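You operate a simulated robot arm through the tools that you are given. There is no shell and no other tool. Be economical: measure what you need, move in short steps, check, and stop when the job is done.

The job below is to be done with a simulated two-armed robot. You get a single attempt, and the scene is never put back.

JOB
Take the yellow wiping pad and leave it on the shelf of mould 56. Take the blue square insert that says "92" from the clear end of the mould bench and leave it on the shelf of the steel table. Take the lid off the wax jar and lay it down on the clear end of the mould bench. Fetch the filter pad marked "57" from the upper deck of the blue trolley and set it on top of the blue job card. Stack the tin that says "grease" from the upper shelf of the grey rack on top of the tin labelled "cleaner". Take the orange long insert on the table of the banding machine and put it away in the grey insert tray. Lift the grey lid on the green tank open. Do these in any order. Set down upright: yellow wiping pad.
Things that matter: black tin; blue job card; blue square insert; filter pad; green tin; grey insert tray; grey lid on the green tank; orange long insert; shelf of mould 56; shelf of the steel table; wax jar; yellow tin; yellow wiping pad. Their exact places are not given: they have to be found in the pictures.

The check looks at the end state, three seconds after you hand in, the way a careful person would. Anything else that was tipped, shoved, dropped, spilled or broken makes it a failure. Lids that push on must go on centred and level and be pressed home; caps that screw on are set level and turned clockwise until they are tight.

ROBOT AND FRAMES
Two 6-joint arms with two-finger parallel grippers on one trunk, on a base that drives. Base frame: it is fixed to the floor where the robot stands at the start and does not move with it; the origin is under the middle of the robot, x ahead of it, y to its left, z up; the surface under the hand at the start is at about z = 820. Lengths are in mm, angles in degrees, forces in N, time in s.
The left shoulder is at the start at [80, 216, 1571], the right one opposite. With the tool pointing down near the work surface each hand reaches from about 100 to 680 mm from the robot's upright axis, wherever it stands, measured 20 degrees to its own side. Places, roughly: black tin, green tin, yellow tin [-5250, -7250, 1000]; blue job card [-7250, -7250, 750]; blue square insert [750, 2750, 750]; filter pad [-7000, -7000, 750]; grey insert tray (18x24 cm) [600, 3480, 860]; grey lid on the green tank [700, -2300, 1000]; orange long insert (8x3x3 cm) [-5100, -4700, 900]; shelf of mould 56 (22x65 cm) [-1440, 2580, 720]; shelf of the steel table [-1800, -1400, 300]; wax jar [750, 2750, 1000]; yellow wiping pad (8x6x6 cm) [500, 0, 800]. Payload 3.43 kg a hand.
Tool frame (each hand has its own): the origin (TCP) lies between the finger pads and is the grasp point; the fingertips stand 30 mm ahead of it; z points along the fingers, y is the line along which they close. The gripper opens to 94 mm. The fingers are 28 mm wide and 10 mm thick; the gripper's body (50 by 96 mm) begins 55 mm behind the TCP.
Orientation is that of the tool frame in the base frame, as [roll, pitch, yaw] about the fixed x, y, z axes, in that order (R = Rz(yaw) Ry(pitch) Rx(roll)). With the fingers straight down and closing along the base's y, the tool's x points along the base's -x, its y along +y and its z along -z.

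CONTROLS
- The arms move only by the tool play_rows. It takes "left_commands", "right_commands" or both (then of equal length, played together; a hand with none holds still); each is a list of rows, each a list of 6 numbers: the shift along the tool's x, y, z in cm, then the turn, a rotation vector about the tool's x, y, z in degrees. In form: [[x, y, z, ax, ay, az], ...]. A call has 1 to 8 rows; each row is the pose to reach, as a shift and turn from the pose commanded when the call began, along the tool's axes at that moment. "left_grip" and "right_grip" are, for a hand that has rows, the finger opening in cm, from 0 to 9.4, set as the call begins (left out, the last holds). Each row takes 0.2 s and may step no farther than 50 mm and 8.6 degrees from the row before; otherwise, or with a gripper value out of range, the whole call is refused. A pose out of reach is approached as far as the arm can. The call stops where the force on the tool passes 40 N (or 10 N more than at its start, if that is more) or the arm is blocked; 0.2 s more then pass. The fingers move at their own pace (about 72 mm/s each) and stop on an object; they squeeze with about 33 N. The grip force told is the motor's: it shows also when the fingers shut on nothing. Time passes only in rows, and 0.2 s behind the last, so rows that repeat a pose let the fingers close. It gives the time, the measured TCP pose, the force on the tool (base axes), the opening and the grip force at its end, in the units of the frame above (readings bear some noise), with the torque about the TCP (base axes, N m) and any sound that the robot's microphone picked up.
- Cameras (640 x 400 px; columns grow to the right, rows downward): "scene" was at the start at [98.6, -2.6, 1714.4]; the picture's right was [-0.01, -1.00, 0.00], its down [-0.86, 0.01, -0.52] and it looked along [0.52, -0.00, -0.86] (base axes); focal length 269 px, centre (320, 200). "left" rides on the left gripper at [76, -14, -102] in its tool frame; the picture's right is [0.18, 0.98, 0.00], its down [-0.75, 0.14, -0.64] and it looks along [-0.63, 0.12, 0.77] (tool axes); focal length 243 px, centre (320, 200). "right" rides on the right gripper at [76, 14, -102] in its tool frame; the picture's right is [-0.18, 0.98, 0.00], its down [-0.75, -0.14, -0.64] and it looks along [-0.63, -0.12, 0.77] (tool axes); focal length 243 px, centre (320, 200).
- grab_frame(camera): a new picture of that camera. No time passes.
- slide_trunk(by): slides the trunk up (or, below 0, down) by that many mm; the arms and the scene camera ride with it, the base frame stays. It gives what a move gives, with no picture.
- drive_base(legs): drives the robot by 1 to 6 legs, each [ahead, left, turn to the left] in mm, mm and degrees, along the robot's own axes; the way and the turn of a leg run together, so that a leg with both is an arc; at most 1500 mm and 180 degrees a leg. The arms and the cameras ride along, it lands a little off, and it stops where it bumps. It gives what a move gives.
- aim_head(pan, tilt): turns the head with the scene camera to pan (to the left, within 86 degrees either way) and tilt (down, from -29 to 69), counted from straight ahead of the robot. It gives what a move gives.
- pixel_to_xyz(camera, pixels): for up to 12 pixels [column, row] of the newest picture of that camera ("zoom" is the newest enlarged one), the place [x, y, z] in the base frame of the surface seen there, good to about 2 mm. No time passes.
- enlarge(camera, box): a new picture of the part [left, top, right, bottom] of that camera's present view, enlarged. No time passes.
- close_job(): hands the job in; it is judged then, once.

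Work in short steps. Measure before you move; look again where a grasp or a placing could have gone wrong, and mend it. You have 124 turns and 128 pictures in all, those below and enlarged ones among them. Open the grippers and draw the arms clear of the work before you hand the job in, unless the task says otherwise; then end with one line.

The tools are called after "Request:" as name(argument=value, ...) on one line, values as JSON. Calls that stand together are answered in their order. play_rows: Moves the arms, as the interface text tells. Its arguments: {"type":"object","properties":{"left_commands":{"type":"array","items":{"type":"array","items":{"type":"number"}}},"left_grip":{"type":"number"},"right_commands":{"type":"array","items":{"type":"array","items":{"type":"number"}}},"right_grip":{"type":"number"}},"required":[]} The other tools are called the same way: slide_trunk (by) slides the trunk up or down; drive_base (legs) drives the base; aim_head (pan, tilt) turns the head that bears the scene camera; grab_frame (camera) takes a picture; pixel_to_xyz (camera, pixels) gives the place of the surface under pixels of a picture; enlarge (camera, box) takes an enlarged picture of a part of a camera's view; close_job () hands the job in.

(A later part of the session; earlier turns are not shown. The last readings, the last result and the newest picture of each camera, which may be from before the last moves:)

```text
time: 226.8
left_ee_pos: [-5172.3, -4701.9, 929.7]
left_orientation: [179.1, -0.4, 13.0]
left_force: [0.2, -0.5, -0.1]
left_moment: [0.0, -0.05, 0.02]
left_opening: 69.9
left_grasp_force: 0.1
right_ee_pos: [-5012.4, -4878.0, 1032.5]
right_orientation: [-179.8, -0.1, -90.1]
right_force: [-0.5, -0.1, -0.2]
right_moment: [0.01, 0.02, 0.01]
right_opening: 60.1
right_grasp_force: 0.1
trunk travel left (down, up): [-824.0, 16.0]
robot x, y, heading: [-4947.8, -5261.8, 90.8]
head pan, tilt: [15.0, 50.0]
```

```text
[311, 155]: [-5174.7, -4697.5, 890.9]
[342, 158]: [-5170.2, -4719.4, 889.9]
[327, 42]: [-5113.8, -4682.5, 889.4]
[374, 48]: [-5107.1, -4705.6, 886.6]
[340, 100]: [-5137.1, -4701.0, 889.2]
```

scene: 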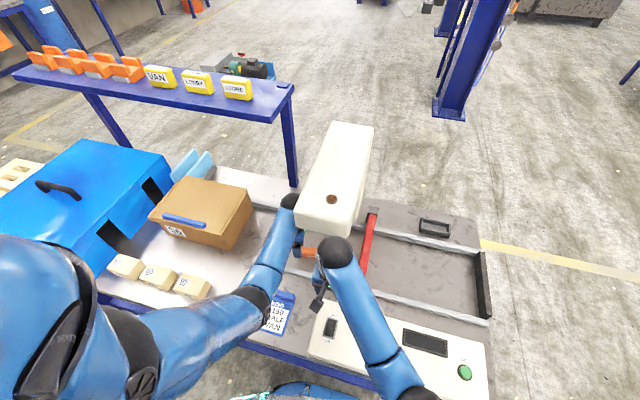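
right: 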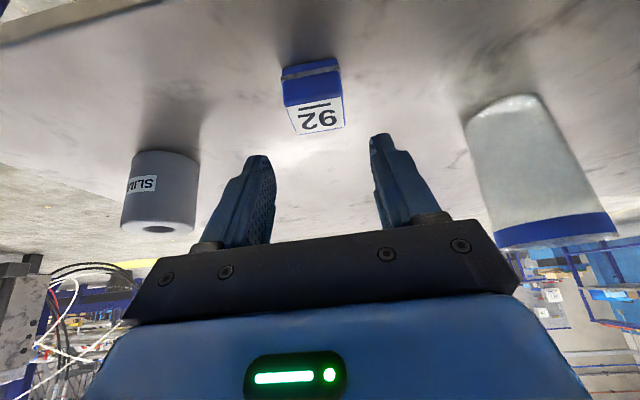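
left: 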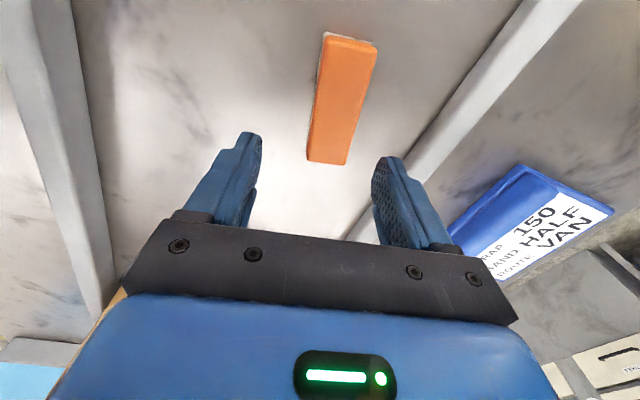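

Descend first (clear of the C-frame), then slide 11 mm along the insert, then close.

Request:
play_rows(left_commands=[[0, 0.6, 1.3, 0, 0, 0], [0, 0.6, 2.6, 0, 0, 0], [0, 0.6, 3.8, 0, 0, 0], [0.6, 0.6, 3.8, 0, 0, 0], [1.1, 0.6, 3.8, 0, 0, 0]])

Request:
play_rows(left_commands=[[0, 0, 0, 0, 0, 0], [0, 0, 0, 0, 0, 0], [0, 0, 0, 0, 0, 0], [-0.6, 0, -0.5, 0, 0, 0], [-1.5, 0, -2, 0, 0, 0], [-2, 0, -4, 0, 0, 0]], left_grip=1)

Request:
grab_frame(camera="left")

```text
time: 228.0
left_ee_pos: [-5161.1, -4709.4, 891.3]
left_orientation: [179.2, -0.4, 13.0]
left_force: [-5.9, -3.0, 7.2]
left_moment: [0.16, 0.36, 0.33]
left_opening: 69.1
left_grasp_force: 0.1
right_ee_pos: [-5011.8, -4880.1, 1034.0]
right_orientation: [-179.7, 0.0, -90.0]
right_force: [0.6, 0.1, -0.8]
right_moment: [0.03, -0.03, -0.03]
right_opening: 59.7
right_grasp_force: 0.1
trunk travel left (down, up): [-824.0, 16.0]
robot x, y, heading: [-4943.0, -5264.8, 90.7]
head pan, tilt: [15.0, 50.0]
```

```text
time: 229.4
left_ee_pos: [-5180.5, -4715.1, 929.8]
left_orientation: [179.2, -0.5, 12.9]
left_force: [-0.1, -0.4, 0.2]
left_moment: [0.03, 0.03, 0.03]
left_opening: 31.6
left_grasp_force: 33.0
right_ee_pos: [-5011.1, -4878.1, 1033.3]
right_orientation: [-179.7, 0.0, -90.1]
right_force: [0.4, 0.0, 0.5]
right_moment: [-0.01, -0.01, 0.0]
right_opening: 60.1
right_grasp_force: 0.2
trunk travel left (down, up): [-824.0, 16.0]
robot x, y, heading: [-4944.1, -5262.9, 90.7]
head pan, tilt: [15.0, 50.0]
```

```text
52 pictures are left
```

left: 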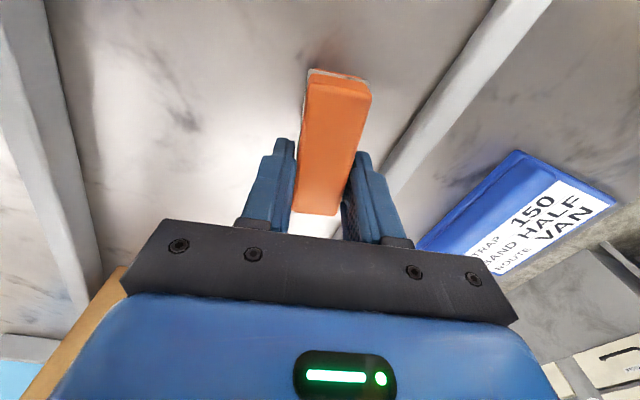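

The insert is held. Back straight out with the base, turn to the grey rack (−y) and look.

Request:
drive_base(legs=[[-500, 0, 0], [0, 0, 180], [150, -280, 0]])

Request:
aim_head(pan=0, tilt=25)

Request:
grab_frame(camera="scene")

```text
time: 241.4
left_ee_pos: [-4987.9, -6454.0, 931.3]
left_orientation: [179.3, -0.6, -167.4]
left_force: [0.0, 0.3, -0.3]
left_moment: [0.01, 0.01, -0.01]
left_opening: 31.7
left_grasp_force: 32.8
right_ee_pos: [-5154.7, -6288.9, 1035.1]
right_orientation: [-179.7, 0.1, 89.5]
right_force: [-0.2, 0.0, 0.3]
right_moment: [0.0, 0.02, 0.0]
right_opening: 59.8
right_grasp_force: 0.0
trunk travel left (down, up): [-824.0, 16.0]
robot x, y, heading: [-5221.0, -5908.4, -89.7]
head pan, tilt: [15.0, 50.0]
```

```text
time: 242.3
left_ee_pos: [-4990.6, -6454.6, 930.4]
left_orientation: [179.2, -0.4, -167.5]
left_force: [0.5, -0.4, -1.3]
left_moment: [-0.01, 0.02, 0.0]
left_opening: 31.7
left_grasp_force: 33.2
right_ee_pos: [-5155.8, -6291.3, 1032.5]
right_orientation: [-179.8, 0.0, 89.6]
right_force: [-1.4, -0.4, 0.0]
right_moment: [-0.01, 0.0, 0.04]
right_opening: 60.1
right_grasp_force: 0.0
trunk travel left (down, up): [-824.0, 16.0]
robot x, y, heading: [-5220.8, -5906.9, -89.8]
head pan, tilt: [0.0, 25.0]
```

```text
51 pictures are left
```

scene: 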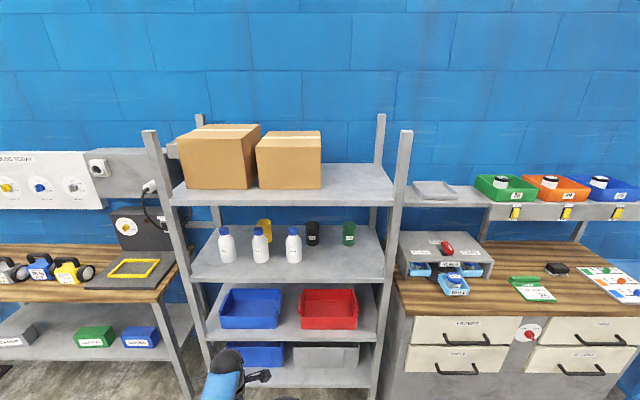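

The tins (yellow, black, green) stand behind the white bottles on the rack's shelf. Zoom on them.

Request:
enlarge(camera="scene", box=[190, 190, 390, 290])

Request:
pixel_to_xyz(camera="zoom", pixels=[[238, 102], [390, 108], [508, 108], [390, 165], [508, 165], [330, 140], [220, 140], [400, 260], [400, 275], [450, 15], [420, 50], [120, 140]])

```text
3.20 times, centred on (290, 240) of scene
```

zoom: 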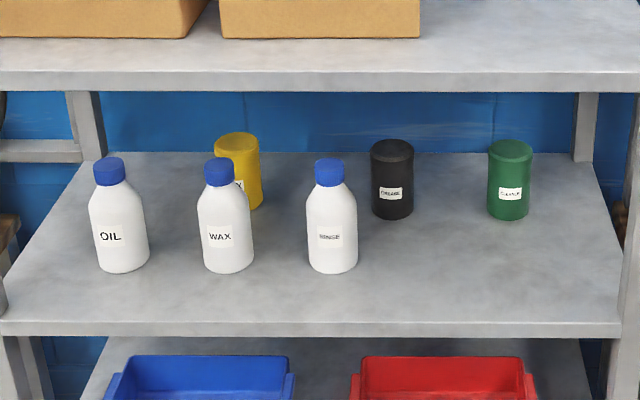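

```text
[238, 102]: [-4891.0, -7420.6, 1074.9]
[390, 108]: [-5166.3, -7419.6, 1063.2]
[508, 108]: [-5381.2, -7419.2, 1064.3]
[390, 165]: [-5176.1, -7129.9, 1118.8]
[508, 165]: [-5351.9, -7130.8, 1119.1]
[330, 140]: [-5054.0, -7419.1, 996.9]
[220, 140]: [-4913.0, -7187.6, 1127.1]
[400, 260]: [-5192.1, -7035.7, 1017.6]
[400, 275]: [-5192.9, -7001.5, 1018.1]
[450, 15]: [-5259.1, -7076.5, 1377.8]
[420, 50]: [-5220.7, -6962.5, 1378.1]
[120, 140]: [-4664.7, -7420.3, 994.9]
```

I'll retract the left hand (holding the insert) and turn the right hand to horizontal pointing forward (yawed 20° left), while checking the tin labels in a closer zoom.

Request:
play_rows(left_commands=[[-1.05, 4.75, 0, 0, 0, 0], [-2.1, 9.5, 0, 0, 0, 0], [-3.15, 14.2, 0, 0, 0, 0], [-4.2, 19, 0, 0, 0, 0], [-5.25, 23.7, 0, 0, 0, 0], [-6.3, 28.4, 0, 0, 0, 0]], right_commands=[[-3, 0, 0, -1.427, -8.09, -1.427], [-6, 0, 0, -2.854, -16.18, -2.854], [-9, 0, 0, -4.28, -24.27, -4.28], [-12, 0, 0, -5.71, -32.36, -5.71], [-15, 0, 0, -7.135, -40.45, -7.135], [-18, 0, 0, -8.56, -48.54, -8.56]], right_grip=8)

Request:
play_rows(right_commands=[[0, 0, 0, -1.427, -8.09, -1.427], [0, 0, 0, -2.854, -16.18, -2.854], [0, 0, 0, -4.28, -24.27, -4.28], [0, 0, 0, -5.71, -32.36, -5.71], [0, 0, 0, -7.135, -40.45, -7.135]])

Request:
enlarge(camera="scene", box=[294, 212, 364, 256])

Request:
pixel_to_xyz(camera="zoom", pixels=[[170, 85], [130, 150], [205, 150], [165, 215], [505, 85], [465, 150], [540, 150], [505, 220], [30, 160], [170, 150], [505, 150]])

```text
time: 243.7
left_ee_pos: [-4990.1, -6162.6, 935.5]
left_orientation: [179.4, -0.4, -167.5]
left_force: [-0.1, -0.3, -0.9]
left_moment: [-0.01, -0.01, 0.0]
left_opening: 31.6
left_grasp_force: 33.6
right_ee_pos: [-5158.2, -6467.8, 1034.3]
right_orientation: [174.1, 49.1, 96.0]
right_force: [0.1, 0.1, 0.8]
right_moment: [0.0, 0.01, 0.0]
right_opening: 80.0
right_grasp_force: 0.0
trunk travel left (down, up): [-824.0, 16.0]
robot x, y, heading: [-5220.0, -5907.6, -89.9]
head pan, tilt: [0.0, 25.0]
```

```text
time: 244.9
left_ee_pos: [-4990.1, -6163.3, 934.9]
left_orientation: [179.2, -0.5, -167.5]
left_force: [-0.6, 0.3, -0.8]
left_moment: [-0.02, -0.01, 0.03]
left_opening: 31.9
left_grasp_force: 33.1
right_ee_pos: [-5157.6, -6469.6, 1030.3]
right_orientation: [131.0, 89.3, 60.4]
right_force: [0.8, 0.5, 0.7]
right_moment: [-0.01, 0.09, 0.0]
right_opening: 80.4
right_grasp_force: 0.0
trunk travel left (down, up): [-824.0, 16.0]
robot x, y, heading: [-5220.3, -5909.0, -89.7]
head pan, tilt: [0.0, 25.0]
```

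```text
9.09 times, centred on (329, 234) of scene
```

zoom: 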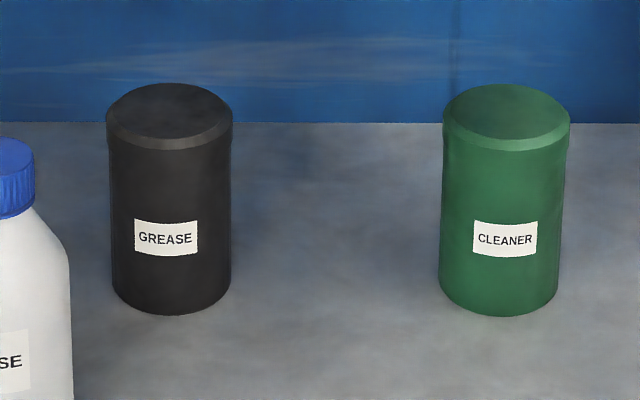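

```text
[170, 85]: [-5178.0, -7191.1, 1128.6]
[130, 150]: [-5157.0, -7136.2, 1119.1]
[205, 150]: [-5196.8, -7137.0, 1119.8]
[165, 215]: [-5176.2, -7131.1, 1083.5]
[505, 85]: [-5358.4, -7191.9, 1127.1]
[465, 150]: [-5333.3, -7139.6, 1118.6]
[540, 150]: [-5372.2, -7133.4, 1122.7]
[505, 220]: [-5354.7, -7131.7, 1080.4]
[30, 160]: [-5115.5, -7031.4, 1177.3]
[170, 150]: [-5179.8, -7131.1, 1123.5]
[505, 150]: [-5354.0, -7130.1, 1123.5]
```

GREASE is the black tin at (−5178, −7163), CLEANER the green one at (−5356, −7162), tops at 1128, shelf at 1018. I'll lower the trunk 200, tip the hand 18° down, raise it to z ≈ 1095, and drive to a stand-off.

Request:
slide_trunk(by=-200)

Request:
play_rows(right_commands=[[-4.4, 0, 0, 0, 3, 0], [-8.8, 0, 0, 0, 6, 0], [-13.2, 0, 0, 0, 9, 0], [-17.6, 0, 0, 0, 12, 0], [-22, 0, 0, 0, 15, 0], [-26.4, 0, 0, 0, 18, 0]])

Request:
drive_base(legs=[[380, -64, 0]])

Request:
grab_frame(camera="scene")

```text
time: 247.1
left_ee_pos: [-4990.2, -6162.4, 734.0]
left_orientation: [179.3, -0.5, -167.5]
left_force: [0.1, 1.0, -0.2]
left_moment: [-0.01, -0.02, 0.03]
left_opening: 31.7
left_grasp_force: 32.7
right_ee_pos: [-5156.0, -6469.9, 833.8]
right_orientation: [-114.9, 89.9, 174.8]
right_force: [0.5, -0.8, 0.2]
right_moment: [0.0, -0.01, -0.02]
right_opening: 80.1
right_grasp_force: 0.0
trunk travel left (down, up): [-624.0, 216.0]
robot x, y, heading: [-5220.4, -5904.2, -89.7]
head pan, tilt: [0.0, 25.0]
```

```text
time: 248.5
left_ee_pos: [-4990.1, -6163.6, 734.7]
left_orientation: [179.1, -0.5, -167.5]
left_force: [-0.4, 0.0, -0.2]
left_moment: [0.01, -0.02, 0.04]
left_opening: 31.3
left_grasp_force: 32.8
right_ee_pos: [-5153.3, -6472.1, 1096.7]
right_orientation: [-179.2, 71.7, 110.4]
right_force: [0.2, -0.1, -0.3]
right_moment: [0.01, -0.01, 0.0]
right_opening: 80.2
right_grasp_force: 0.2
trunk travel left (down, up): [-624.0, 216.0]
robot x, y, heading: [-5223.9, -5906.5, -89.6]
head pan, tilt: [0.0, 25.0]
```

```text
time: 250.9
left_ee_pos: [-5055.2, -6537.4, 733.9]
left_orientation: [179.3, -0.6, -168.1]
left_force: [0.1, 0.6, -0.8]
left_moment: [0.02, 0.0, -0.01]
left_opening: 31.6
left_grasp_force: 32.5
right_ee_pos: [-5223.2, -6844.8, 1097.5]
right_orientation: [-179.3, 72.0, 109.7]
right_force: [-0.1, 0.5, 0.7]
right_moment: [0.02, -0.02, -0.01]
right_opening: 79.9
right_grasp_force: 0.0
trunk travel left (down, up): [-624.0, 216.0]
robot x, y, heading: [-5283.2, -6277.4, -90.3]
head pan, tilt: [0.0, 25.0]
```

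```text
48 pictures are left
```

scene: 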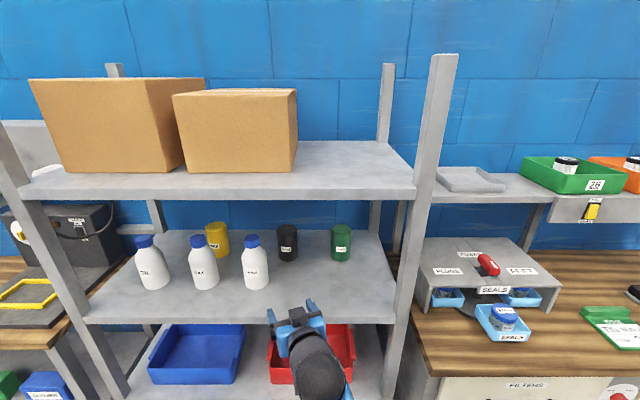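

Raise the trunk 38 mm and drive 200 mm ahead to the stand-off; also measure the right post and upper-shelf edge.

Request:
pixel_to_xyz(camera="scene", pixels=[[428, 190], [418, 230], [380, 230], [350, 199], [300, 190], [288, 232], [342, 230], [255, 265], [265, 270], [350, 262]])

Request:
slide_trunk(by=38)

Request:
drive_base(legs=[[202, 0, 0]])

Request:
grab_frame(camera="right")

```text
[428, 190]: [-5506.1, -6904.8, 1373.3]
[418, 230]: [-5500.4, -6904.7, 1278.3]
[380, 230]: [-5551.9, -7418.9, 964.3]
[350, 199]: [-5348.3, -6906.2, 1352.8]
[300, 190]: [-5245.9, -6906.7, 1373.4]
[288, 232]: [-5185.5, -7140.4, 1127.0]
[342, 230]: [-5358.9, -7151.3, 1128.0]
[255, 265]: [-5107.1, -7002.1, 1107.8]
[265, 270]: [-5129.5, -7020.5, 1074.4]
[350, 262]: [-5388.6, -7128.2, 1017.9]
```

```text
time: 251.7
left_ee_pos: [-5054.9, -6537.3, 773.4]
left_orientation: [179.2, -0.4, -168.0]
left_force: [-1.0, 0.5, -0.7]
left_moment: [-0.01, -0.03, 0.0]
left_opening: 31.8
left_grasp_force: 33.3
right_ee_pos: [-5222.2, -6845.8, 1134.7]
right_orientation: [-179.4, 71.8, 109.6]
right_force: [0.7, 0.2, 0.0]
right_moment: [0.01, 0.01, 0.01]
right_opening: 80.1
right_grasp_force: 0.1
trunk travel left (down, up): [-662.0, 178.0]
robot x, y, heading: [-5283.2, -6277.9, -90.3]
head pan, tilt: [0.0, 25.0]
```

```text
time: 253.3
left_ee_pos: [-5057.6, -6734.2, 772.6]
left_orientation: [179.5, -0.5, -168.1]
left_force: [0.3, -0.2, -1.9]
left_moment: [-0.03, 0.0, 0.0]
left_opening: 31.6
left_grasp_force: 33.4
right_ee_pos: [-5224.6, -7040.9, 1136.9]
right_orientation: [-179.2, 72.1, 109.8]
right_force: [0.7, -0.2, 0.9]
right_moment: [-0.02, 0.04, -0.01]
right_opening: 79.9
right_grasp_force: 0.1
trunk travel left (down, up): [-662.0, 178.0]
robot x, y, heading: [-5289.0, -6476.3, -90.2]
head pan, tilt: [0.0, 25.0]
```

```text
47 pictures are left
```

right: 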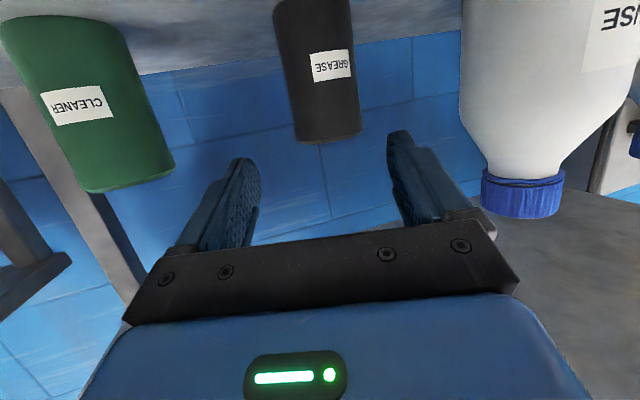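

Measure the black tin and the bottle from the wrist camera for the final approach.

Request:
pixel_to_xyz(camera="right", pixels=[[330, 138], [296, 135], [360, 130], [318, 80], [286, 80], [352, 80], [485, 185], [520, 210], [470, 130]])

```text
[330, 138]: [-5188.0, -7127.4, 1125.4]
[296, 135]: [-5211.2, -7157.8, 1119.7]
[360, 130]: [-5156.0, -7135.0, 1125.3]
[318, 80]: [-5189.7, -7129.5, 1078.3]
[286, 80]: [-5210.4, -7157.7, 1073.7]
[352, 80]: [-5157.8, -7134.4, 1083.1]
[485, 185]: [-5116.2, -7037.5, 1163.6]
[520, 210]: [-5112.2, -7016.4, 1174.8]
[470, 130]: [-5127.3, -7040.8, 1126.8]
```

Aligned within 3 mm. Advance 130 mm along the tool and close on the black tin.

Request:
play_rows(right_commands=[[0, 0.3, 4, 0, 0, 0], [0, 0.3, 8, 0, 0, 0], [0, 0.3, 11, 0, 0, 0], [0, 0.3, 13, 0, 0, 0]])

Request:
play_rows(right_commands=[[0, 0, 0, 0, 0, 0], [0, 0, 0, 0, 0, 0], [0, 0, 0, 0, 0, 0]], right_grip=4)

Request:
grab_frame(camera="right")

```text
time: 254.3
left_ee_pos: [-5056.8, -6737.2, 773.7]
left_orientation: [179.2, -0.6, -168.1]
left_force: [-0.2, 0.1, -0.6]
left_moment: [-0.01, 0.0, -0.02]
left_opening: 31.7
left_grasp_force: 32.7
right_ee_pos: [-5181.9, -7158.5, 1094.3]
right_orientation: [-179.2, 71.9, 109.6]
right_force: [-0.8, 0.0, 0.1]
right_moment: [-0.01, -0.01, 0.0]
right_opening: 80.2
right_grasp_force: 0.0
trunk travel left (down, up): [-662.0, 178.0]
robot x, y, heading: [-5287.9, -6480.6, -90.4]
head pan, tilt: [0.0, 25.0]
```

```text
time: 255.1
left_ee_pos: [-5056.9, -6735.2, 772.0]
left_orientation: [179.2, -0.5, -168.2]
left_force: [-1.1, 0.1, -0.3]
left_moment: [-0.04, 0.01, 0.02]
left_opening: 31.7
left_grasp_force: 33.1
right_ee_pos: [-5181.4, -7157.3, 1094.6]
right_orientation: [-179.3, 71.8, 109.6]
right_force: [0.9, -0.2, 0.4]
right_moment: [0.0, 0.07, 0.03]
right_opening: 71.2
right_grasp_force: 32.7
trunk travel left (down, up): [-662.0, 178.0]
robot x, y, heading: [-5284.7, -6476.8, -90.3]
head pan, tilt: [0.0, 25.0]
```

```text
46 pictures are left
```

right: 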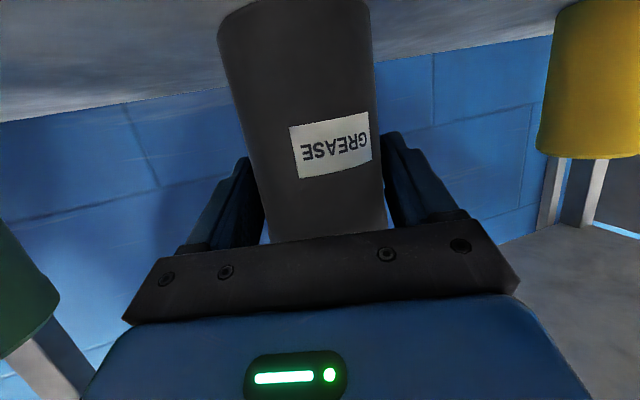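

Gripped. Look at the arm posture relative to the upper shelf before lifting.

Request:
grab_frame(camera="scene")

```text
45 pictures are left
```

scene: 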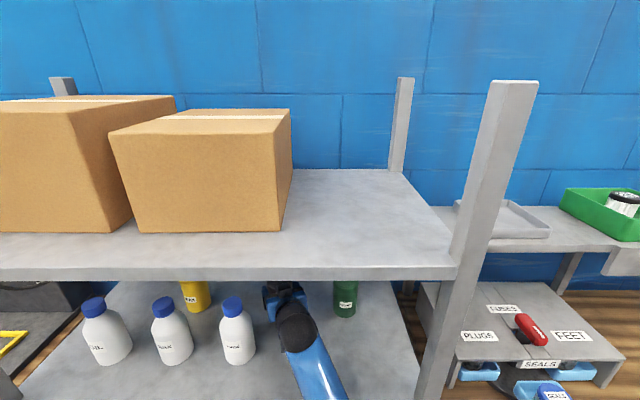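

Request:
pixel_to_xyz(camera="scene", pixels=[[285, 290], [297, 325], [300, 350], [312, 370], [320, 390], [330, 398]])

Request:
aim_head(pan=0, tilt=50)

Request:
grab_frame(camera="scene")

```text
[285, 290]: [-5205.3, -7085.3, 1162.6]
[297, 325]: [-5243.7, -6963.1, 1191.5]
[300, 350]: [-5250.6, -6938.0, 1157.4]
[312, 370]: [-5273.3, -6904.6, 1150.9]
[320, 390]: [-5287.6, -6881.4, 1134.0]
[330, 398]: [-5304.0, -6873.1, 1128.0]
```

```text
time: 256.0
left_ee_pos: [-5055.3, -6735.9, 772.1]
left_orientation: [179.2, -0.5, -168.1]
left_force: [0.8, 0.1, 0.6]
left_moment: [-0.03, -0.01, -0.01]
left_opening: 31.3
left_grasp_force: 32.8
right_ee_pos: [-5182.0, -7157.2, 1094.8]
right_orientation: [-179.5, 71.8, 109.6]
right_force: [2.0, -0.3, 0.2]
right_moment: [-0.02, 0.08, 0.01]
right_opening: 71.2
right_grasp_force: 32.8
trunk travel left (down, up): [-662.0, 178.0]
robot x, y, heading: [-5282.5, -6479.7, -90.4]
head pan, tilt: [0.0, 50.0]
```

```text
44 pictures are left
```

scene: 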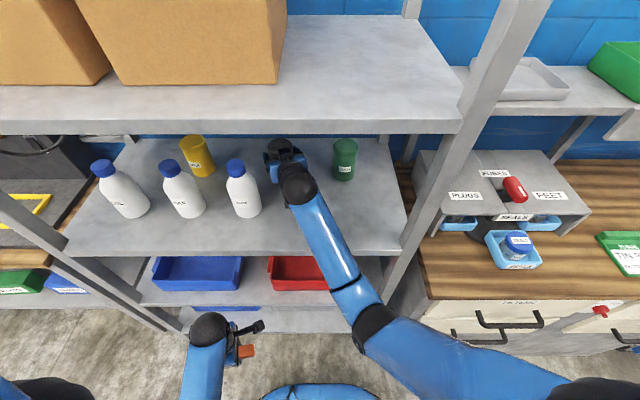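

The forearm slopes down away from the wrist, so lifting is safe (ball top would be ~1307 under 1350). Lift with the trunk 117 mm.

Request:
slide_trunk(by=117)

Request:
play_rows(right_commands=[[0.46, -4.2, -1.4, 4.75, 0, 1.55], [0.91, -8.4, -2.8, 9.5, 0, 3.1], [1.37, -12.6, -4.2, 14.25, 0, 4.65], [1.82, -16.8, -5.6, 19, 0, 6.2]])

Request:
grab_frame(camera="scene")

Request:
grab_frame(camera="right")

```text
time: 257.4
left_ee_pos: [-5056.2, -6736.1, 889.7]
left_orientation: [179.1, -0.5, -168.2]
left_force: [0.5, 0.4, -1.3]
left_moment: [-0.03, -0.01, 0.0]
left_opening: 31.6
left_grasp_force: 32.6
right_ee_pos: [-5181.2, -7158.3, 1211.6]
right_orientation: [-179.4, 71.8, 109.7]
right_force: [-0.3, 0.4, -3.9]
right_moment: [0.03, 0.0, -0.01]
right_opening: 71.1
right_grasp_force: 32.8
trunk travel left (down, up): [-779.0, 61.0]
robot x, y, heading: [-5286.2, -6477.3, -90.7]
head pan, tilt: [0.0, 50.0]
```

```text
time: 258.4
left_ee_pos: [-5057.1, -6735.0, 888.8]
left_orientation: [179.2, -0.5, -168.0]
left_force: [0.6, -0.7, -0.1]
left_moment: [0.0, 0.01, 0.02]
left_opening: 31.7
left_grasp_force: 32.9
right_ee_pos: [-5360.6, -7157.5, 1211.5]
right_orientation: [-179.5, 72.0, 89.4]
right_force: [0.3, -0.5, -3.7]
right_moment: [0.01, 0.04, 0.0]
right_opening: 71.1
right_grasp_force: 32.8
trunk travel left (down, up): [-779.0, 61.0]
robot x, y, heading: [-5288.0, -6477.8, -90.1]
head pan, tilt: [0.0, 50.0]
```

```text
43 pictures are left
```

scene: 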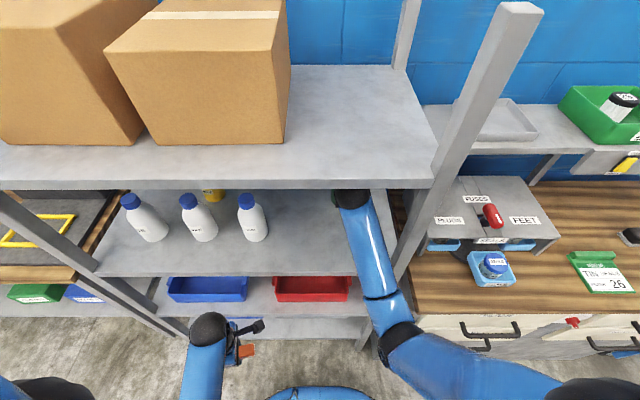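

```text
42 pictures are left
```

right: 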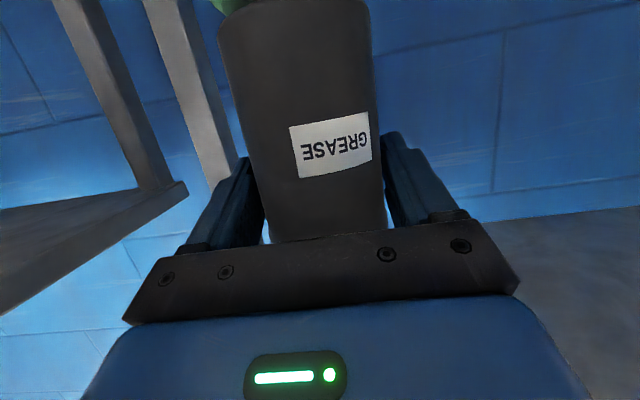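

Check the alignment with the green tin below via a zoom.

Request:
enlarge(camera="right", box=[190, 0, 400, 60])

Request:
pixel_to_xyz(camera="right", pixels=[[222, 3], [232, 4], [217, 2], [240, 15], [300, 8], [362, 8], [365, 40], [228, 60]])

```text
3.05 times, centred on (295, 30) of right
```

zoom: 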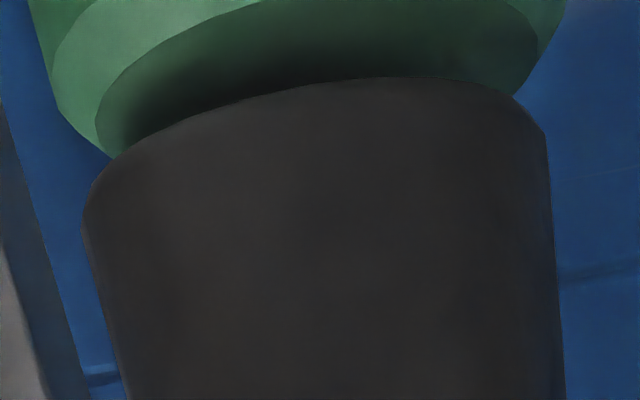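

```text
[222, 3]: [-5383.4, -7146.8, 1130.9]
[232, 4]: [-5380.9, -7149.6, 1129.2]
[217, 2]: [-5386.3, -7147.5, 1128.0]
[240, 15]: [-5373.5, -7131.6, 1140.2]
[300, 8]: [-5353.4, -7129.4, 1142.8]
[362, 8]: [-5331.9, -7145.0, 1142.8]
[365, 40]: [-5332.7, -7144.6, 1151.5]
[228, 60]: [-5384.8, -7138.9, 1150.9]
```

The green tin's axis is ~4 mm toward +x. Shift 4 mm and lower in 1–2 mm steps to contact.

Request:
play_rows(right_commands=[[0, 0.4, 0.05, 0, 0, 0], [0.2, 0.4, 0.12, 0, 0, 0], [0.38, 0.4, 0.17, 0, 0, 0], [0.5, 0.4, 0.21, 0, 0, 0], [0.6, 0.4, 0.25, 0, 0, 0]])

```text
time: 259.6
left_ee_pos: [-5056.8, -6735.6, 889.2]
left_orientation: [179.2, -0.4, -168.1]
left_force: [-0.4, 0.5, -0.3]
left_moment: [-0.02, -0.02, -0.01]
left_opening: 31.4
left_grasp_force: 32.7
right_ee_pos: [-5355.0, -7158.0, 1205.6]
right_orientation: [-179.3, 72.0, 89.6]
right_force: [-0.7, 0.1, -4.1]
right_moment: [0.01, 0.02, 0.02]
right_opening: 70.9
right_grasp_force: 32.9
trunk travel left (down, up): [-779.0, 61.0]
robot x, y, heading: [-5282.0, -6474.3, -90.3]
head pan, tilt: [0.0, 50.0]
```

Request:
play_rows(right_commands=[[0.1, 0, 0.03, 0, 0, 0], [0.19, 0, 0.06, 0, 0, 0], [0.29, 0, 0.09, 0, 0, 0]])

Request:
enlarge(camera="right", box=[190, 0, 400, 60])

```text
time: 260.4
left_ee_pos: [-5056.1, -6735.6, 889.1]
left_orientation: [179.2, -0.4, -168.1]
left_force: [1.0, -0.6, -0.4]
left_moment: [-0.03, -0.02, 0.0]
left_opening: 31.4
left_grasp_force: 32.4
right_ee_pos: [-5354.8, -7157.2, 1205.4]
right_orientation: [-179.4, 72.2, 89.6]
right_force: [0.4, -1.7, 6.6]
right_moment: [-0.05, 0.19, 0.04]
right_opening: 71.2
right_grasp_force: 33.2
trunk travel left (down, up): [-779.0, 61.0]
robot x, y, heading: [-5285.3, -6477.2, -90.4]
head pan, tilt: [0.0, 50.0]
```

```text
3.05 times, centred on (295, 30) of right
```

zoom: 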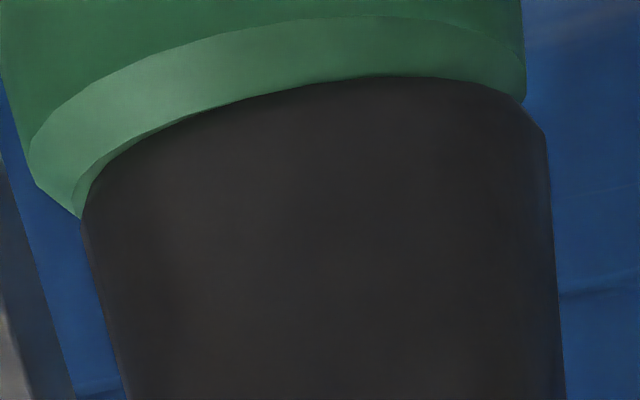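

Resting (≈10 N incl. weight) and well centred. Open and withdraw horizontally.

Request:
play_rows(right_commands=[[0, 0, 0, 0, 0, 0], [0, 0, 0, 0, 0, 0], [0.6, 0, -1.9, 0, 0, 0], [1.85, 0, -5.7, 0, 0, 0], [3.1, 0, -9.5, 0, 0, 0], [4.3, 0, -13.3, 0, 0, 0]], right_grip=9.2)

Request:
drive_base(legs=[[-400, 0, 0]])

Request:
aim_head(pan=0, tilt=25)

Request:
grab_frame(camera="scene")

```text
time: 261.8
left_ee_pos: [-5056.9, -6733.6, 890.5]
left_orientation: [179.3, -0.5, -168.0]
left_force: [-0.7, -0.5, 0.2]
left_moment: [0.01, 0.0, 0.0]
left_opening: 31.8
left_grasp_force: 32.6
right_ee_pos: [-5352.2, -7015.8, 1204.0]
right_orientation: [-179.3, 72.1, 89.7]
right_force: [0.3, 0.8, 0.2]
right_moment: [0.01, 0.04, -0.02]
right_opening: 92.0
right_grasp_force: 0.1
trunk travel left (down, up): [-779.0, 61.0]
robot x, y, heading: [-5286.6, -6474.8, -90.3]
head pan, tilt: [0.0, 50.0]
```

```text
time: 264.3
left_ee_pos: [-5054.5, -6341.9, 889.2]
left_orientation: [179.1, -0.3, -167.7]
left_force: [-0.3, -1.1, 0.2]
left_moment: [-0.01, 0.0, 0.0]
left_opening: 31.6
left_grasp_force: 33.5
right_ee_pos: [-5347.9, -6627.6, 1203.1]
right_orientation: [-179.4, 71.9, 90.0]
right_force: [1.4, -0.4, -0.6]
right_moment: [0.0, 0.0, -0.01]
right_opening: 91.7
right_grasp_force: 0.0
trunk travel left (down, up): [-779.0, 61.0]
robot x, y, heading: [-5285.0, -6083.8, -89.6]
head pan, tilt: [0.0, 50.0]
```

```text
time: 265.2
left_ee_pos: [-5054.8, -6341.7, 889.7]
left_orientation: [179.3, -0.5, -167.6]
left_force: [0.4, -0.2, -0.1]
left_moment: [-0.01, -0.02, 0.01]
left_opening: 31.8
left_grasp_force: 33.5
right_ee_pos: [-5347.7, -6624.0, 1205.8]
right_orientation: [-179.4, 72.0, 90.0]
right_force: [-0.2, -0.2, 0.0]
right_moment: [-0.01, -0.02, -0.02]
right_opening: 91.9
right_grasp_force: 0.1
trunk travel left (down, up): [-779.0, 61.0]
robot x, y, heading: [-5285.5, -6083.1, -89.5]
head pan, tilt: [0.0, 25.0]
```

```text
39 pictures are left
```

scene: 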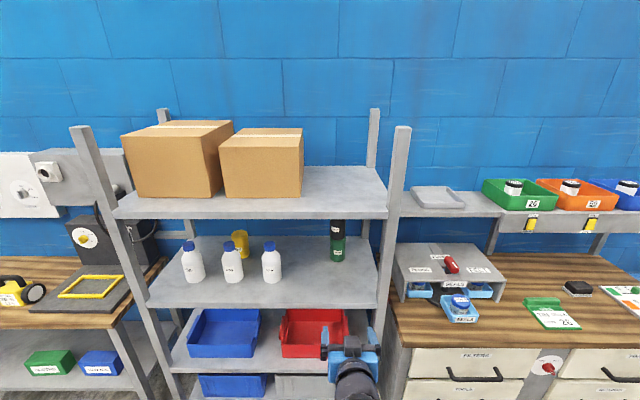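

The black tin stands on the green one. Now bring the right hand back to pointing down, and drive right to the trolley, then look.

Request:
play_rows(right_commands=[[2.66, 0, 0.87, 0, 8, 0], [5.3, 0, 1.73, 0, 16, 0], [8, 0, 2.6, 0, 24, 0], [10.6, 0, 3.46, 0, 32, 0], [13.3, 0, 4.3, 0, 40, 0]])

Request:
play_rows(right_commands=[[1.48, 0, 2.37, 0, 8, 0], [2.96, 0, 4.7, 0, 16, 0], [4.4, 0, 7.1, 0, 24, 0], [4.4, 0, 7.1, 0, 32, 0]])

Request:
drive_base(legs=[[0, -900, 0], [0, -900, 0]])

Request:
aim_head(pan=0, tilt=40)

Request:
grab_frame(camera="scene")

```text
time: 266.4
left_ee_pos: [-5054.0, -6341.5, 889.0]
left_orientation: [179.2, -0.5, -167.6]
left_force: [0.1, -0.4, -1.1]
left_moment: [0.02, 0.03, 0.02]
left_opening: 31.8
left_grasp_force: 33.2
right_ee_pos: [-5348.2, -6626.5, 1063.4]
right_orientation: [-179.8, 31.9, 89.5]
right_force: [-0.3, 0.2, 0.3]
right_moment: [-0.02, -0.01, -0.01]
right_opening: 91.9
right_grasp_force: 0.1
trunk travel left (down, up): [-779.0, 61.0]
robot x, y, heading: [-5284.8, -6085.5, -89.7]
head pan, tilt: [0.0, 25.0]
```

```text
time: 267.4
left_ee_pos: [-5054.0, -6341.7, 890.0]
left_orientation: [179.2, -0.6, -167.6]
left_force: [-0.4, 0.3, -1.6]
left_moment: [0.05, -0.01, 0.05]
left_opening: 31.7
left_grasp_force: 32.8
right_ee_pos: [-5347.2, -6626.1, 979.2]
right_orientation: [-179.8, -0.2, 89.4]
right_force: [0.2, 0.0, -0.8]
right_moment: [0.01, -0.02, -0.02]
right_opening: 92.0
right_grasp_force: 0.0
trunk travel left (down, up): [-779.0, 61.0]
robot x, y, heading: [-5282.7, -6079.9, -89.9]
head pan, tilt: [0.0, 25.0]
```

```text
time: 276.6
left_ee_pos: [-6874.9, -6366.5, 888.8]
left_orientation: [179.2, -0.5, -167.2]
left_force: [-1.2, -0.4, -0.8]
left_moment: [0.0, 0.01, 0.04]
left_opening: 31.5
left_grasp_force: 32.6
right_ee_pos: [-7166.8, -6653.2, 979.9]
right_orientation: [-179.8, 0.0, 90.0]
right_force: [0.0, 0.1, 0.0]
right_moment: [-0.01, 0.0, 0.05]
right_opening: 91.6
right_grasp_force: 0.1
trunk travel left (down, up): [-779.0, 61.0]
robot x, y, heading: [-7111.0, -6112.3, -89.3]
head pan, tilt: [0.0, 25.0]
```

```text
time: 277.4
left_ee_pos: [-6876.7, -6365.7, 890.4]
left_orientation: [179.2, -0.4, -167.1]
left_force: [-0.1, -0.6, 0.0]
left_moment: [0.0, 0.02, 0.0]
left_opening: 31.8
left_grasp_force: 33.4
right_ee_pos: [-7167.0, -6651.9, 979.9]
right_orientation: [-179.8, 0.0, 89.9]
right_force: [0.7, -0.3, 0.7]
right_moment: [0.01, -0.02, 0.0]
right_opening: 92.1
right_grasp_force: 0.1
trunk travel left (down, up): [-779.0, 61.0]
robot x, y, heading: [-7109.2, -6110.3, -89.5]
head pan, tilt: [0.0, 40.0]
```

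```text
38 pictures are left
```

scene: 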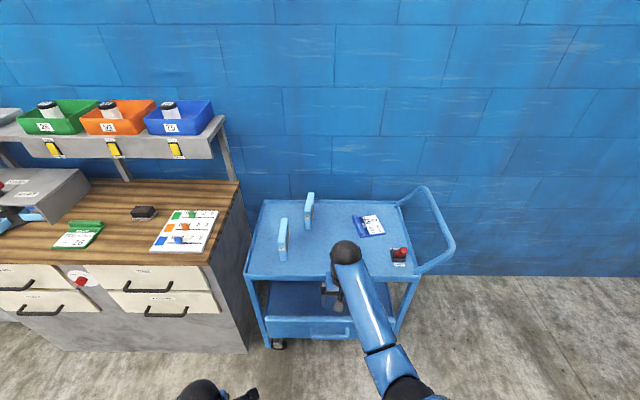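

Two light-blue filter pads stand on the deck and the blue job card lies right. Zoom and measure.

Request:
enlarge(camera="scene", box=[260, 180, 420, 280])

Request:
pixel_to_xyz(camera="zoom", pixels=[[92, 155], [80, 165], [100, 165], [92, 290], [92, 325], [195, 55], [195, 130], [205, 175], [400, 155], [480, 150], [490, 210], [420, 220]])

```text
4.00 times, centred on (340, 230) of scene
```

zoom: 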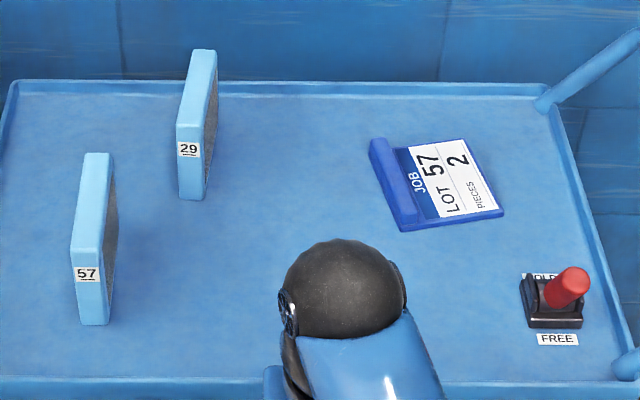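

```text
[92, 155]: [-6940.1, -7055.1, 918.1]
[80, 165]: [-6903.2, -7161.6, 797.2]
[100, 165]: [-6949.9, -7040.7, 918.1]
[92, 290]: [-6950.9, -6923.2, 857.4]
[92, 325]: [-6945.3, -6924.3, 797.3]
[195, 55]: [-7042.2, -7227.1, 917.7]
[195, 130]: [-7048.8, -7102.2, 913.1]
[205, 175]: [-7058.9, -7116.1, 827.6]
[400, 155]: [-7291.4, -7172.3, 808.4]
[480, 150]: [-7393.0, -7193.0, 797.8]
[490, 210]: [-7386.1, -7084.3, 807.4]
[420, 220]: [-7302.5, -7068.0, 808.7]
```

Pad 57: x ≈ −6947, y −6923…−7055, z 797–918; card flat ≈ (−7345, −7140), z 807, turned ~11°. Raise the trunk a bit and drive to reach pad 57.

Request:
slide_trunk(by=40)

Request:
drive_base(legs=[[385, 180, -0.5]])

Request:
play_rows(right_commands=[[2.6, 2.1, 0, 0, 0, 0], [5.2, 4.2, 0, 0, 0, 0]], right_grip=8.5)

Request:
grab_frame(camera="right")

Request:
pixel_to_xyz(camera="right", pixels=[[320, 60], [320, 100], [320, 140], [300, 100], [340, 100], [320, 170]])

```text
time: 278.2
left_ee_pos: [-6875.6, -6367.3, 930.1]
left_orientation: [179.2, -0.5, -167.0]
left_force: [-0.2, -1.3, -0.7]
left_moment: [0.01, 0.0, -0.01]
left_opening: 31.6
left_grasp_force: 32.9
right_ee_pos: [-7167.2, -6652.0, 1019.3]
right_orientation: [-179.8, 0.0, 90.0]
right_force: [1.0, -0.4, -0.9]
right_moment: [0.01, 0.01, 0.05]
right_opening: 92.1
right_grasp_force: 0.0
trunk travel left (down, up): [-819.0, 21.0]
robot x, y, heading: [-7109.0, -6108.3, -89.3]
head pan, tilt: [0.0, 40.0]
```

```text
time: 280.8
left_ee_pos: [-6696.3, -6749.8, 930.2]
left_orientation: [179.2, -0.4, -167.8]
left_force: [-0.3, 0.5, -0.4]
left_moment: [-0.02, -0.04, -0.02]
left_opening: 31.7
left_grasp_force: 33.2
right_ee_pos: [-6988.5, -7034.1, 1021.0]
right_orientation: [-179.8, 0.1, 89.3]
right_force: [-0.3, 0.3, 0.9]
right_moment: [0.01, -0.02, -0.01]
right_opening: 92.2
right_grasp_force: 0.1
trunk travel left (down, up): [-819.0, 21.0]
robot x, y, heading: [-6921.1, -6491.3, -90.0]
head pan, tilt: [0.0, 40.0]
```

```text
time: 281.4
left_ee_pos: [-6695.4, -6749.4, 929.6]
left_orientation: [179.3, -0.4, -167.8]
left_force: [0.5, -0.4, -0.7]
left_moment: [-0.02, -0.05, -0.01]
left_opening: 31.9
left_grasp_force: 32.9
right_ee_pos: [-6944.1, -6980.1, 1020.5]
right_orientation: [-179.8, 0.2, 89.1]
right_force: [0.4, 0.8, 0.0]
right_moment: [-0.02, -0.01, -0.02]
right_opening: 84.8
right_grasp_force: 0.1
trunk travel left (down, up): [-819.0, 21.0]
robot x, y, heading: [-6923.2, -6497.2, -90.0]
head pan, tilt: [0.0, 40.0]
```

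```text
36 pictures are left
```

right: 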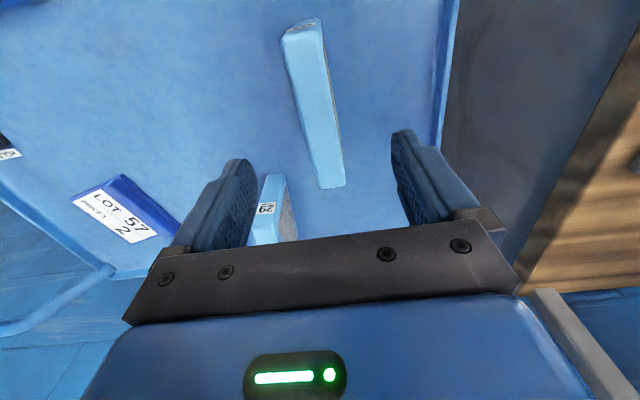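

```text
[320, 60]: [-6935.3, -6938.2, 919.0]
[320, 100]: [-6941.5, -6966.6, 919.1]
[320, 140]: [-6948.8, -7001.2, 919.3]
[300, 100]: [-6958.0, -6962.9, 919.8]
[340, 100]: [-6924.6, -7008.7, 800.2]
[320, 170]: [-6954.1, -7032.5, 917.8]
```

Pad 57's top centre is (−6946, −6989). Adjust, descend to z 900, grip, lift, and drive toward the card.

Request:
play_rows(right_commands=[[-0.9, -0.25, 3, 0, 0, 0], [-0.9, -0.25, 6, 0, 0, 0], [-0.9, -0.25, 9, 0, 0, 0], [-0.9, -0.25, 12, 0, 0, 0]])

Request:
play_rows(right_commands=[[0, 0, 0, 0, 0, 0], [0, 0, 0, 0, 0, 0], [0, 0, 0, 0, 0, 0], [0, 0, 0, 0, 0, 0], [0, 0, -4, 0, 0, 0], [0, 0, -8, 0, 0, 0], [0, 0, -12, 0, 0, 0]], right_grip=1)

Request:
slide_trunk(by=20)

Request:
grab_frame(camera="right")

Request:
grab_frame(camera="scene")

```text
time: 282.4
left_ee_pos: [-6693.7, -6752.9, 929.6]
left_orientation: [179.2, -0.5, -167.8]
left_force: [0.9, 0.0, -1.2]
left_moment: [0.04, 0.02, -0.01]
left_opening: 31.8
left_grasp_force: 33.5
right_ee_pos: [-6949.4, -6990.8, 897.3]
right_orientation: [-179.7, -0.1, 89.2]
right_force: [-1.0, 0.6, 0.3]
right_moment: [0.0, -0.01, 0.02]
right_opening: 84.8
right_grasp_force: 0.0
trunk travel left (down, up): [-819.0, 21.0]
robot x, y, heading: [-6919.5, -6492.8, -89.8]
head pan, tilt: [0.0, 40.0]
```

```text
time: 284.0
left_ee_pos: [-6694.2, -6751.3, 928.0]
left_orientation: [179.2, -0.5, -167.8]
left_force: [0.5, -0.7, -0.8]
left_moment: [0.01, -0.02, -0.03]
left_opening: 31.5
left_grasp_force: 33.0
right_ee_pos: [-6948.8, -6990.9, 1019.5]
right_orientation: [-179.8, -0.1, 89.2]
right_force: [-0.2, 0.7, -0.6]
right_moment: [-0.01, -0.02, -0.01]
right_opening: 33.9
right_grasp_force: 32.4
trunk travel left (down, up): [-819.0, 21.0]
robot x, y, heading: [-6923.1, -6493.3, -90.0]
head pan, tilt: [0.0, 40.0]
```

```text
time: 284.7
left_ee_pos: [-6694.2, -6752.1, 949.4]
left_orientation: [179.2, -0.5, -167.7]
left_force: [-0.8, 0.0, -0.9]
left_moment: [0.0, 0.02, -0.02]
left_opening: 31.8
left_grasp_force: 33.0
right_ee_pos: [-6949.5, -6991.1, 1040.0]
right_orientation: [-179.8, 0.0, 89.2]
right_force: [-1.1, -0.6, -0.6]
right_moment: [-0.03, 0.01, -0.03]
right_opening: 33.8
right_grasp_force: 33.0
trunk travel left (down, up): [-839.0, 1.0]
robot x, y, heading: [-6922.3, -6494.3, -90.0]
head pan, tilt: [0.0, 40.0]
```

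```text
35 pictures are left
```

right: 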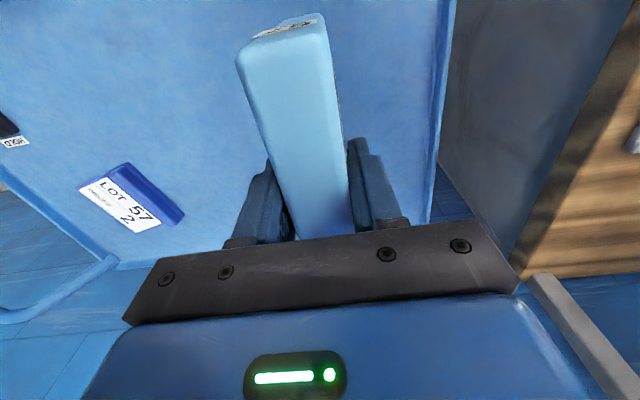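

```text
34 pictures are left
```

scene: 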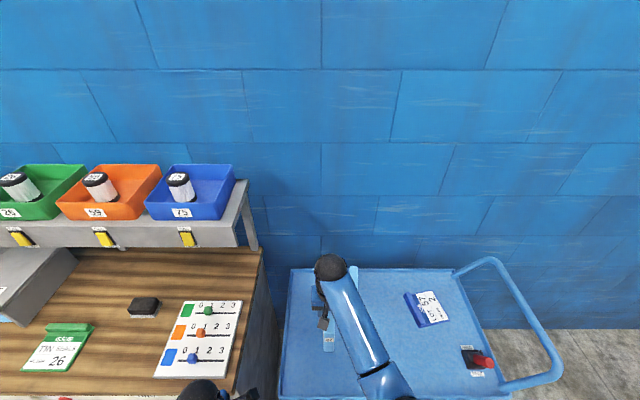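

Pad 57 is held. Measure the card corners in this view, and drive right 272 mm then 40 mm ahead.

Request:
enlarge(camera="scene", box=[396, 280, 460, 332])

Request:
pixel_to_xyz(camera="scene", pixels=[[418, 296], [435, 293], [446, 317], [430, 323], [432, 308], [408, 299], [418, 325], [412, 310], [360, 392], [470, 360]])

Request:
drive_base(legs=[[0, -272, 0], [40, 0, 0]])

```text
7.69 times, centred on (428, 306) of scene
```

zoom: 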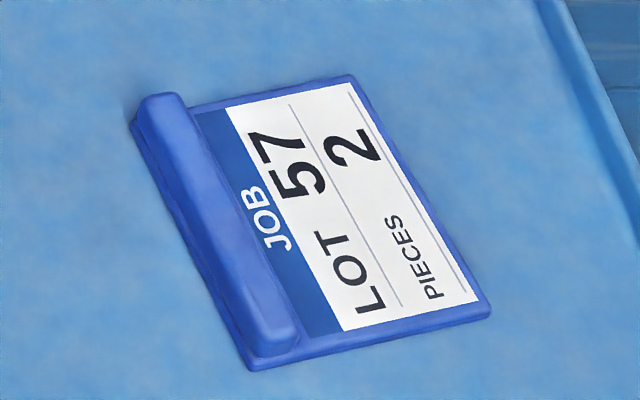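

```text
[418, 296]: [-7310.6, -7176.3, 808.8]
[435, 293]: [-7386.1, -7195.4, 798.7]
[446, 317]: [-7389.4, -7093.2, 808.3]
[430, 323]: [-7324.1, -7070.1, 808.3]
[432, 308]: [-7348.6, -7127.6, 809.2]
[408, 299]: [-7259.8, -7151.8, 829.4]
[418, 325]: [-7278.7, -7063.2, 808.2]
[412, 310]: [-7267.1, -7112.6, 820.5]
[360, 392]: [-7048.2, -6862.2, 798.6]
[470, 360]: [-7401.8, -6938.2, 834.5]
```

```text
time: 287.1
left_ee_pos: [-6964.3, -6782.2, 951.6]
left_orientation: [179.6, -0.5, -167.6]
left_force: [-0.1, -0.4, -1.3]
left_moment: [-0.08, -0.02, -0.02]
left_opening: 31.5
left_grasp_force: 32.8
right_ee_pos: [-7216.6, -7023.6, 1043.1]
right_orientation: [-179.8, 0.3, 89.6]
right_force: [0.6, 0.6, -0.5]
right_moment: [-0.1, 0.0, 0.0]
right_opening: 33.7
right_grasp_force: 32.8
trunk travel left (down, up): [-839.0, 1.0]
robot x, y, heading: [-7193.8, -6531.6, -89.5]
head pan, tilt: [0.0, 40.0]
```

Card flat centre ≈ (−7342, −7133), long side turned +10.5°, z 808.5. Move over it with that turn and lower to ~10 mm above.

Request:
play_rows(right_commands=[[-2.75, -3.14, 0, 0, 0, -3], [-5.5, -6.28, 0.5, 0, 0, -6], [-8.25, -9.42, 1, 0, 0, -9], [-11, -12.6, 2, 0, 0, -10.5], [-11, -12.6, 6, 0, 0, -10.5], [-11, -12.6, 10, 0, 0, -10.5], [-11, -12.6, 12.3, 0, 0, -10.5]])

Request:
aim_head(pan=-10, tilt=52)

Request:
enlarge(camera="scene", box=[240, 100, 400, 300])

Request:
grab_frame(camera="right")

```text
time: 288.7
left_ee_pos: [-6964.1, -6789.0, 949.8]
left_orientation: [179.1, -0.5, -167.6]
left_force: [0.9, -0.4, -1.2]
left_moment: [-0.01, -0.02, -0.03]
left_opening: 31.6
left_grasp_force: 33.0
right_ee_pos: [-7343.8, -7139.8, 916.9]
right_orientation: [-179.8, 0.0, 100.1]
right_force: [-0.6, -0.6, -1.0]
right_moment: [0.03, 0.0, 0.0]
right_opening: 33.9
right_grasp_force: 33.0
trunk travel left (down, up): [-839.0, 1.0]
robot x, y, heading: [-7195.4, -6534.7, -89.9]
head pan, tilt: [0.0, 40.0]
```

```text
time: 289.4
left_ee_pos: [-6964.8, -6789.7, 949.4]
left_orientation: [179.2, -0.4, -167.6]
left_force: [-0.2, 0.7, -1.4]
left_moment: [0.04, 0.0, 0.01]
left_opening: 31.8
left_grasp_force: 32.9
right_ee_pos: [-7344.6, -7139.0, 917.9]
right_orientation: [-179.8, -0.1, 100.0]
right_force: [1.1, -0.5, -1.0]
right_moment: [-0.05, 0.03, 0.01]
right_opening: 33.7
right_grasp_force: 33.2
trunk travel left (down, up): [-839.0, 1.0]
robot x, y, heading: [-7193.5, -6533.4, -89.7]
head pan, tilt: [-10.0, 52.0]
```

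```text
2.00 times, centred on (320, 200) of scene
```

zoom: 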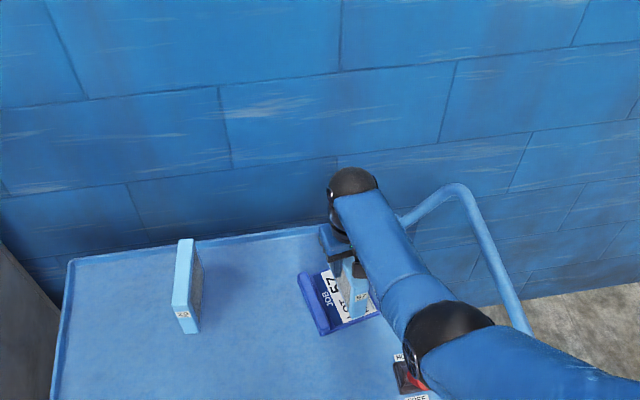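

```text
31 pictures are left
```

right: 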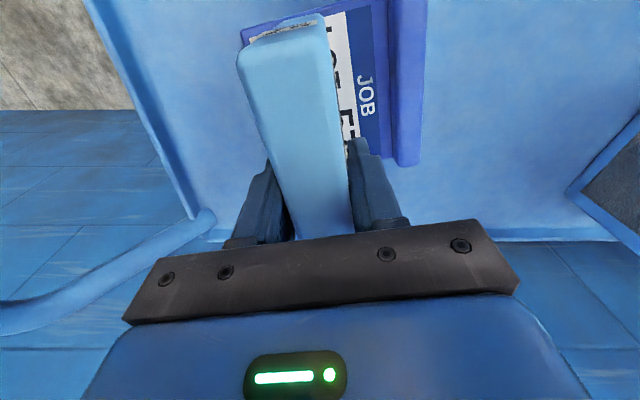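

The pad is over the card's flat part. Shift 4 mm back and creep down to contact.

Request:
play_rows(right_commands=[[0.4, 0, 0.3, 0, 0, 0], [0.4, 0, 0.6, 0, 0, 0], [0.4, 0, 0.8, 0, 0, 0], [0.4, 0, 0.95, 0, 0, 0], [0.4, 0, 1.1, 0, 0, 0]])

```text
time: 290.6
left_ee_pos: [-6963.6, -6787.8, 951.0]
left_orientation: [179.3, -0.5, -167.7]
left_force: [-0.2, 0.6, -1.0]
left_moment: [-0.01, -0.02, -0.01]
left_opening: 31.7
left_grasp_force: 33.0
right_ee_pos: [-7345.8, -7135.6, 908.5]
right_orientation: [-179.7, 0.2, 100.0]
right_force: [0.1, -1.1, 13.8]
right_moment: [0.41, -0.07, -0.01]
right_opening: 33.8
right_grasp_force: 33.0
trunk travel left (down, up): [-839.0, 1.0]
robot x, y, heading: [-7194.7, -6529.1, -89.7]
head pan, tilt: [-10.0, 52.0]
```

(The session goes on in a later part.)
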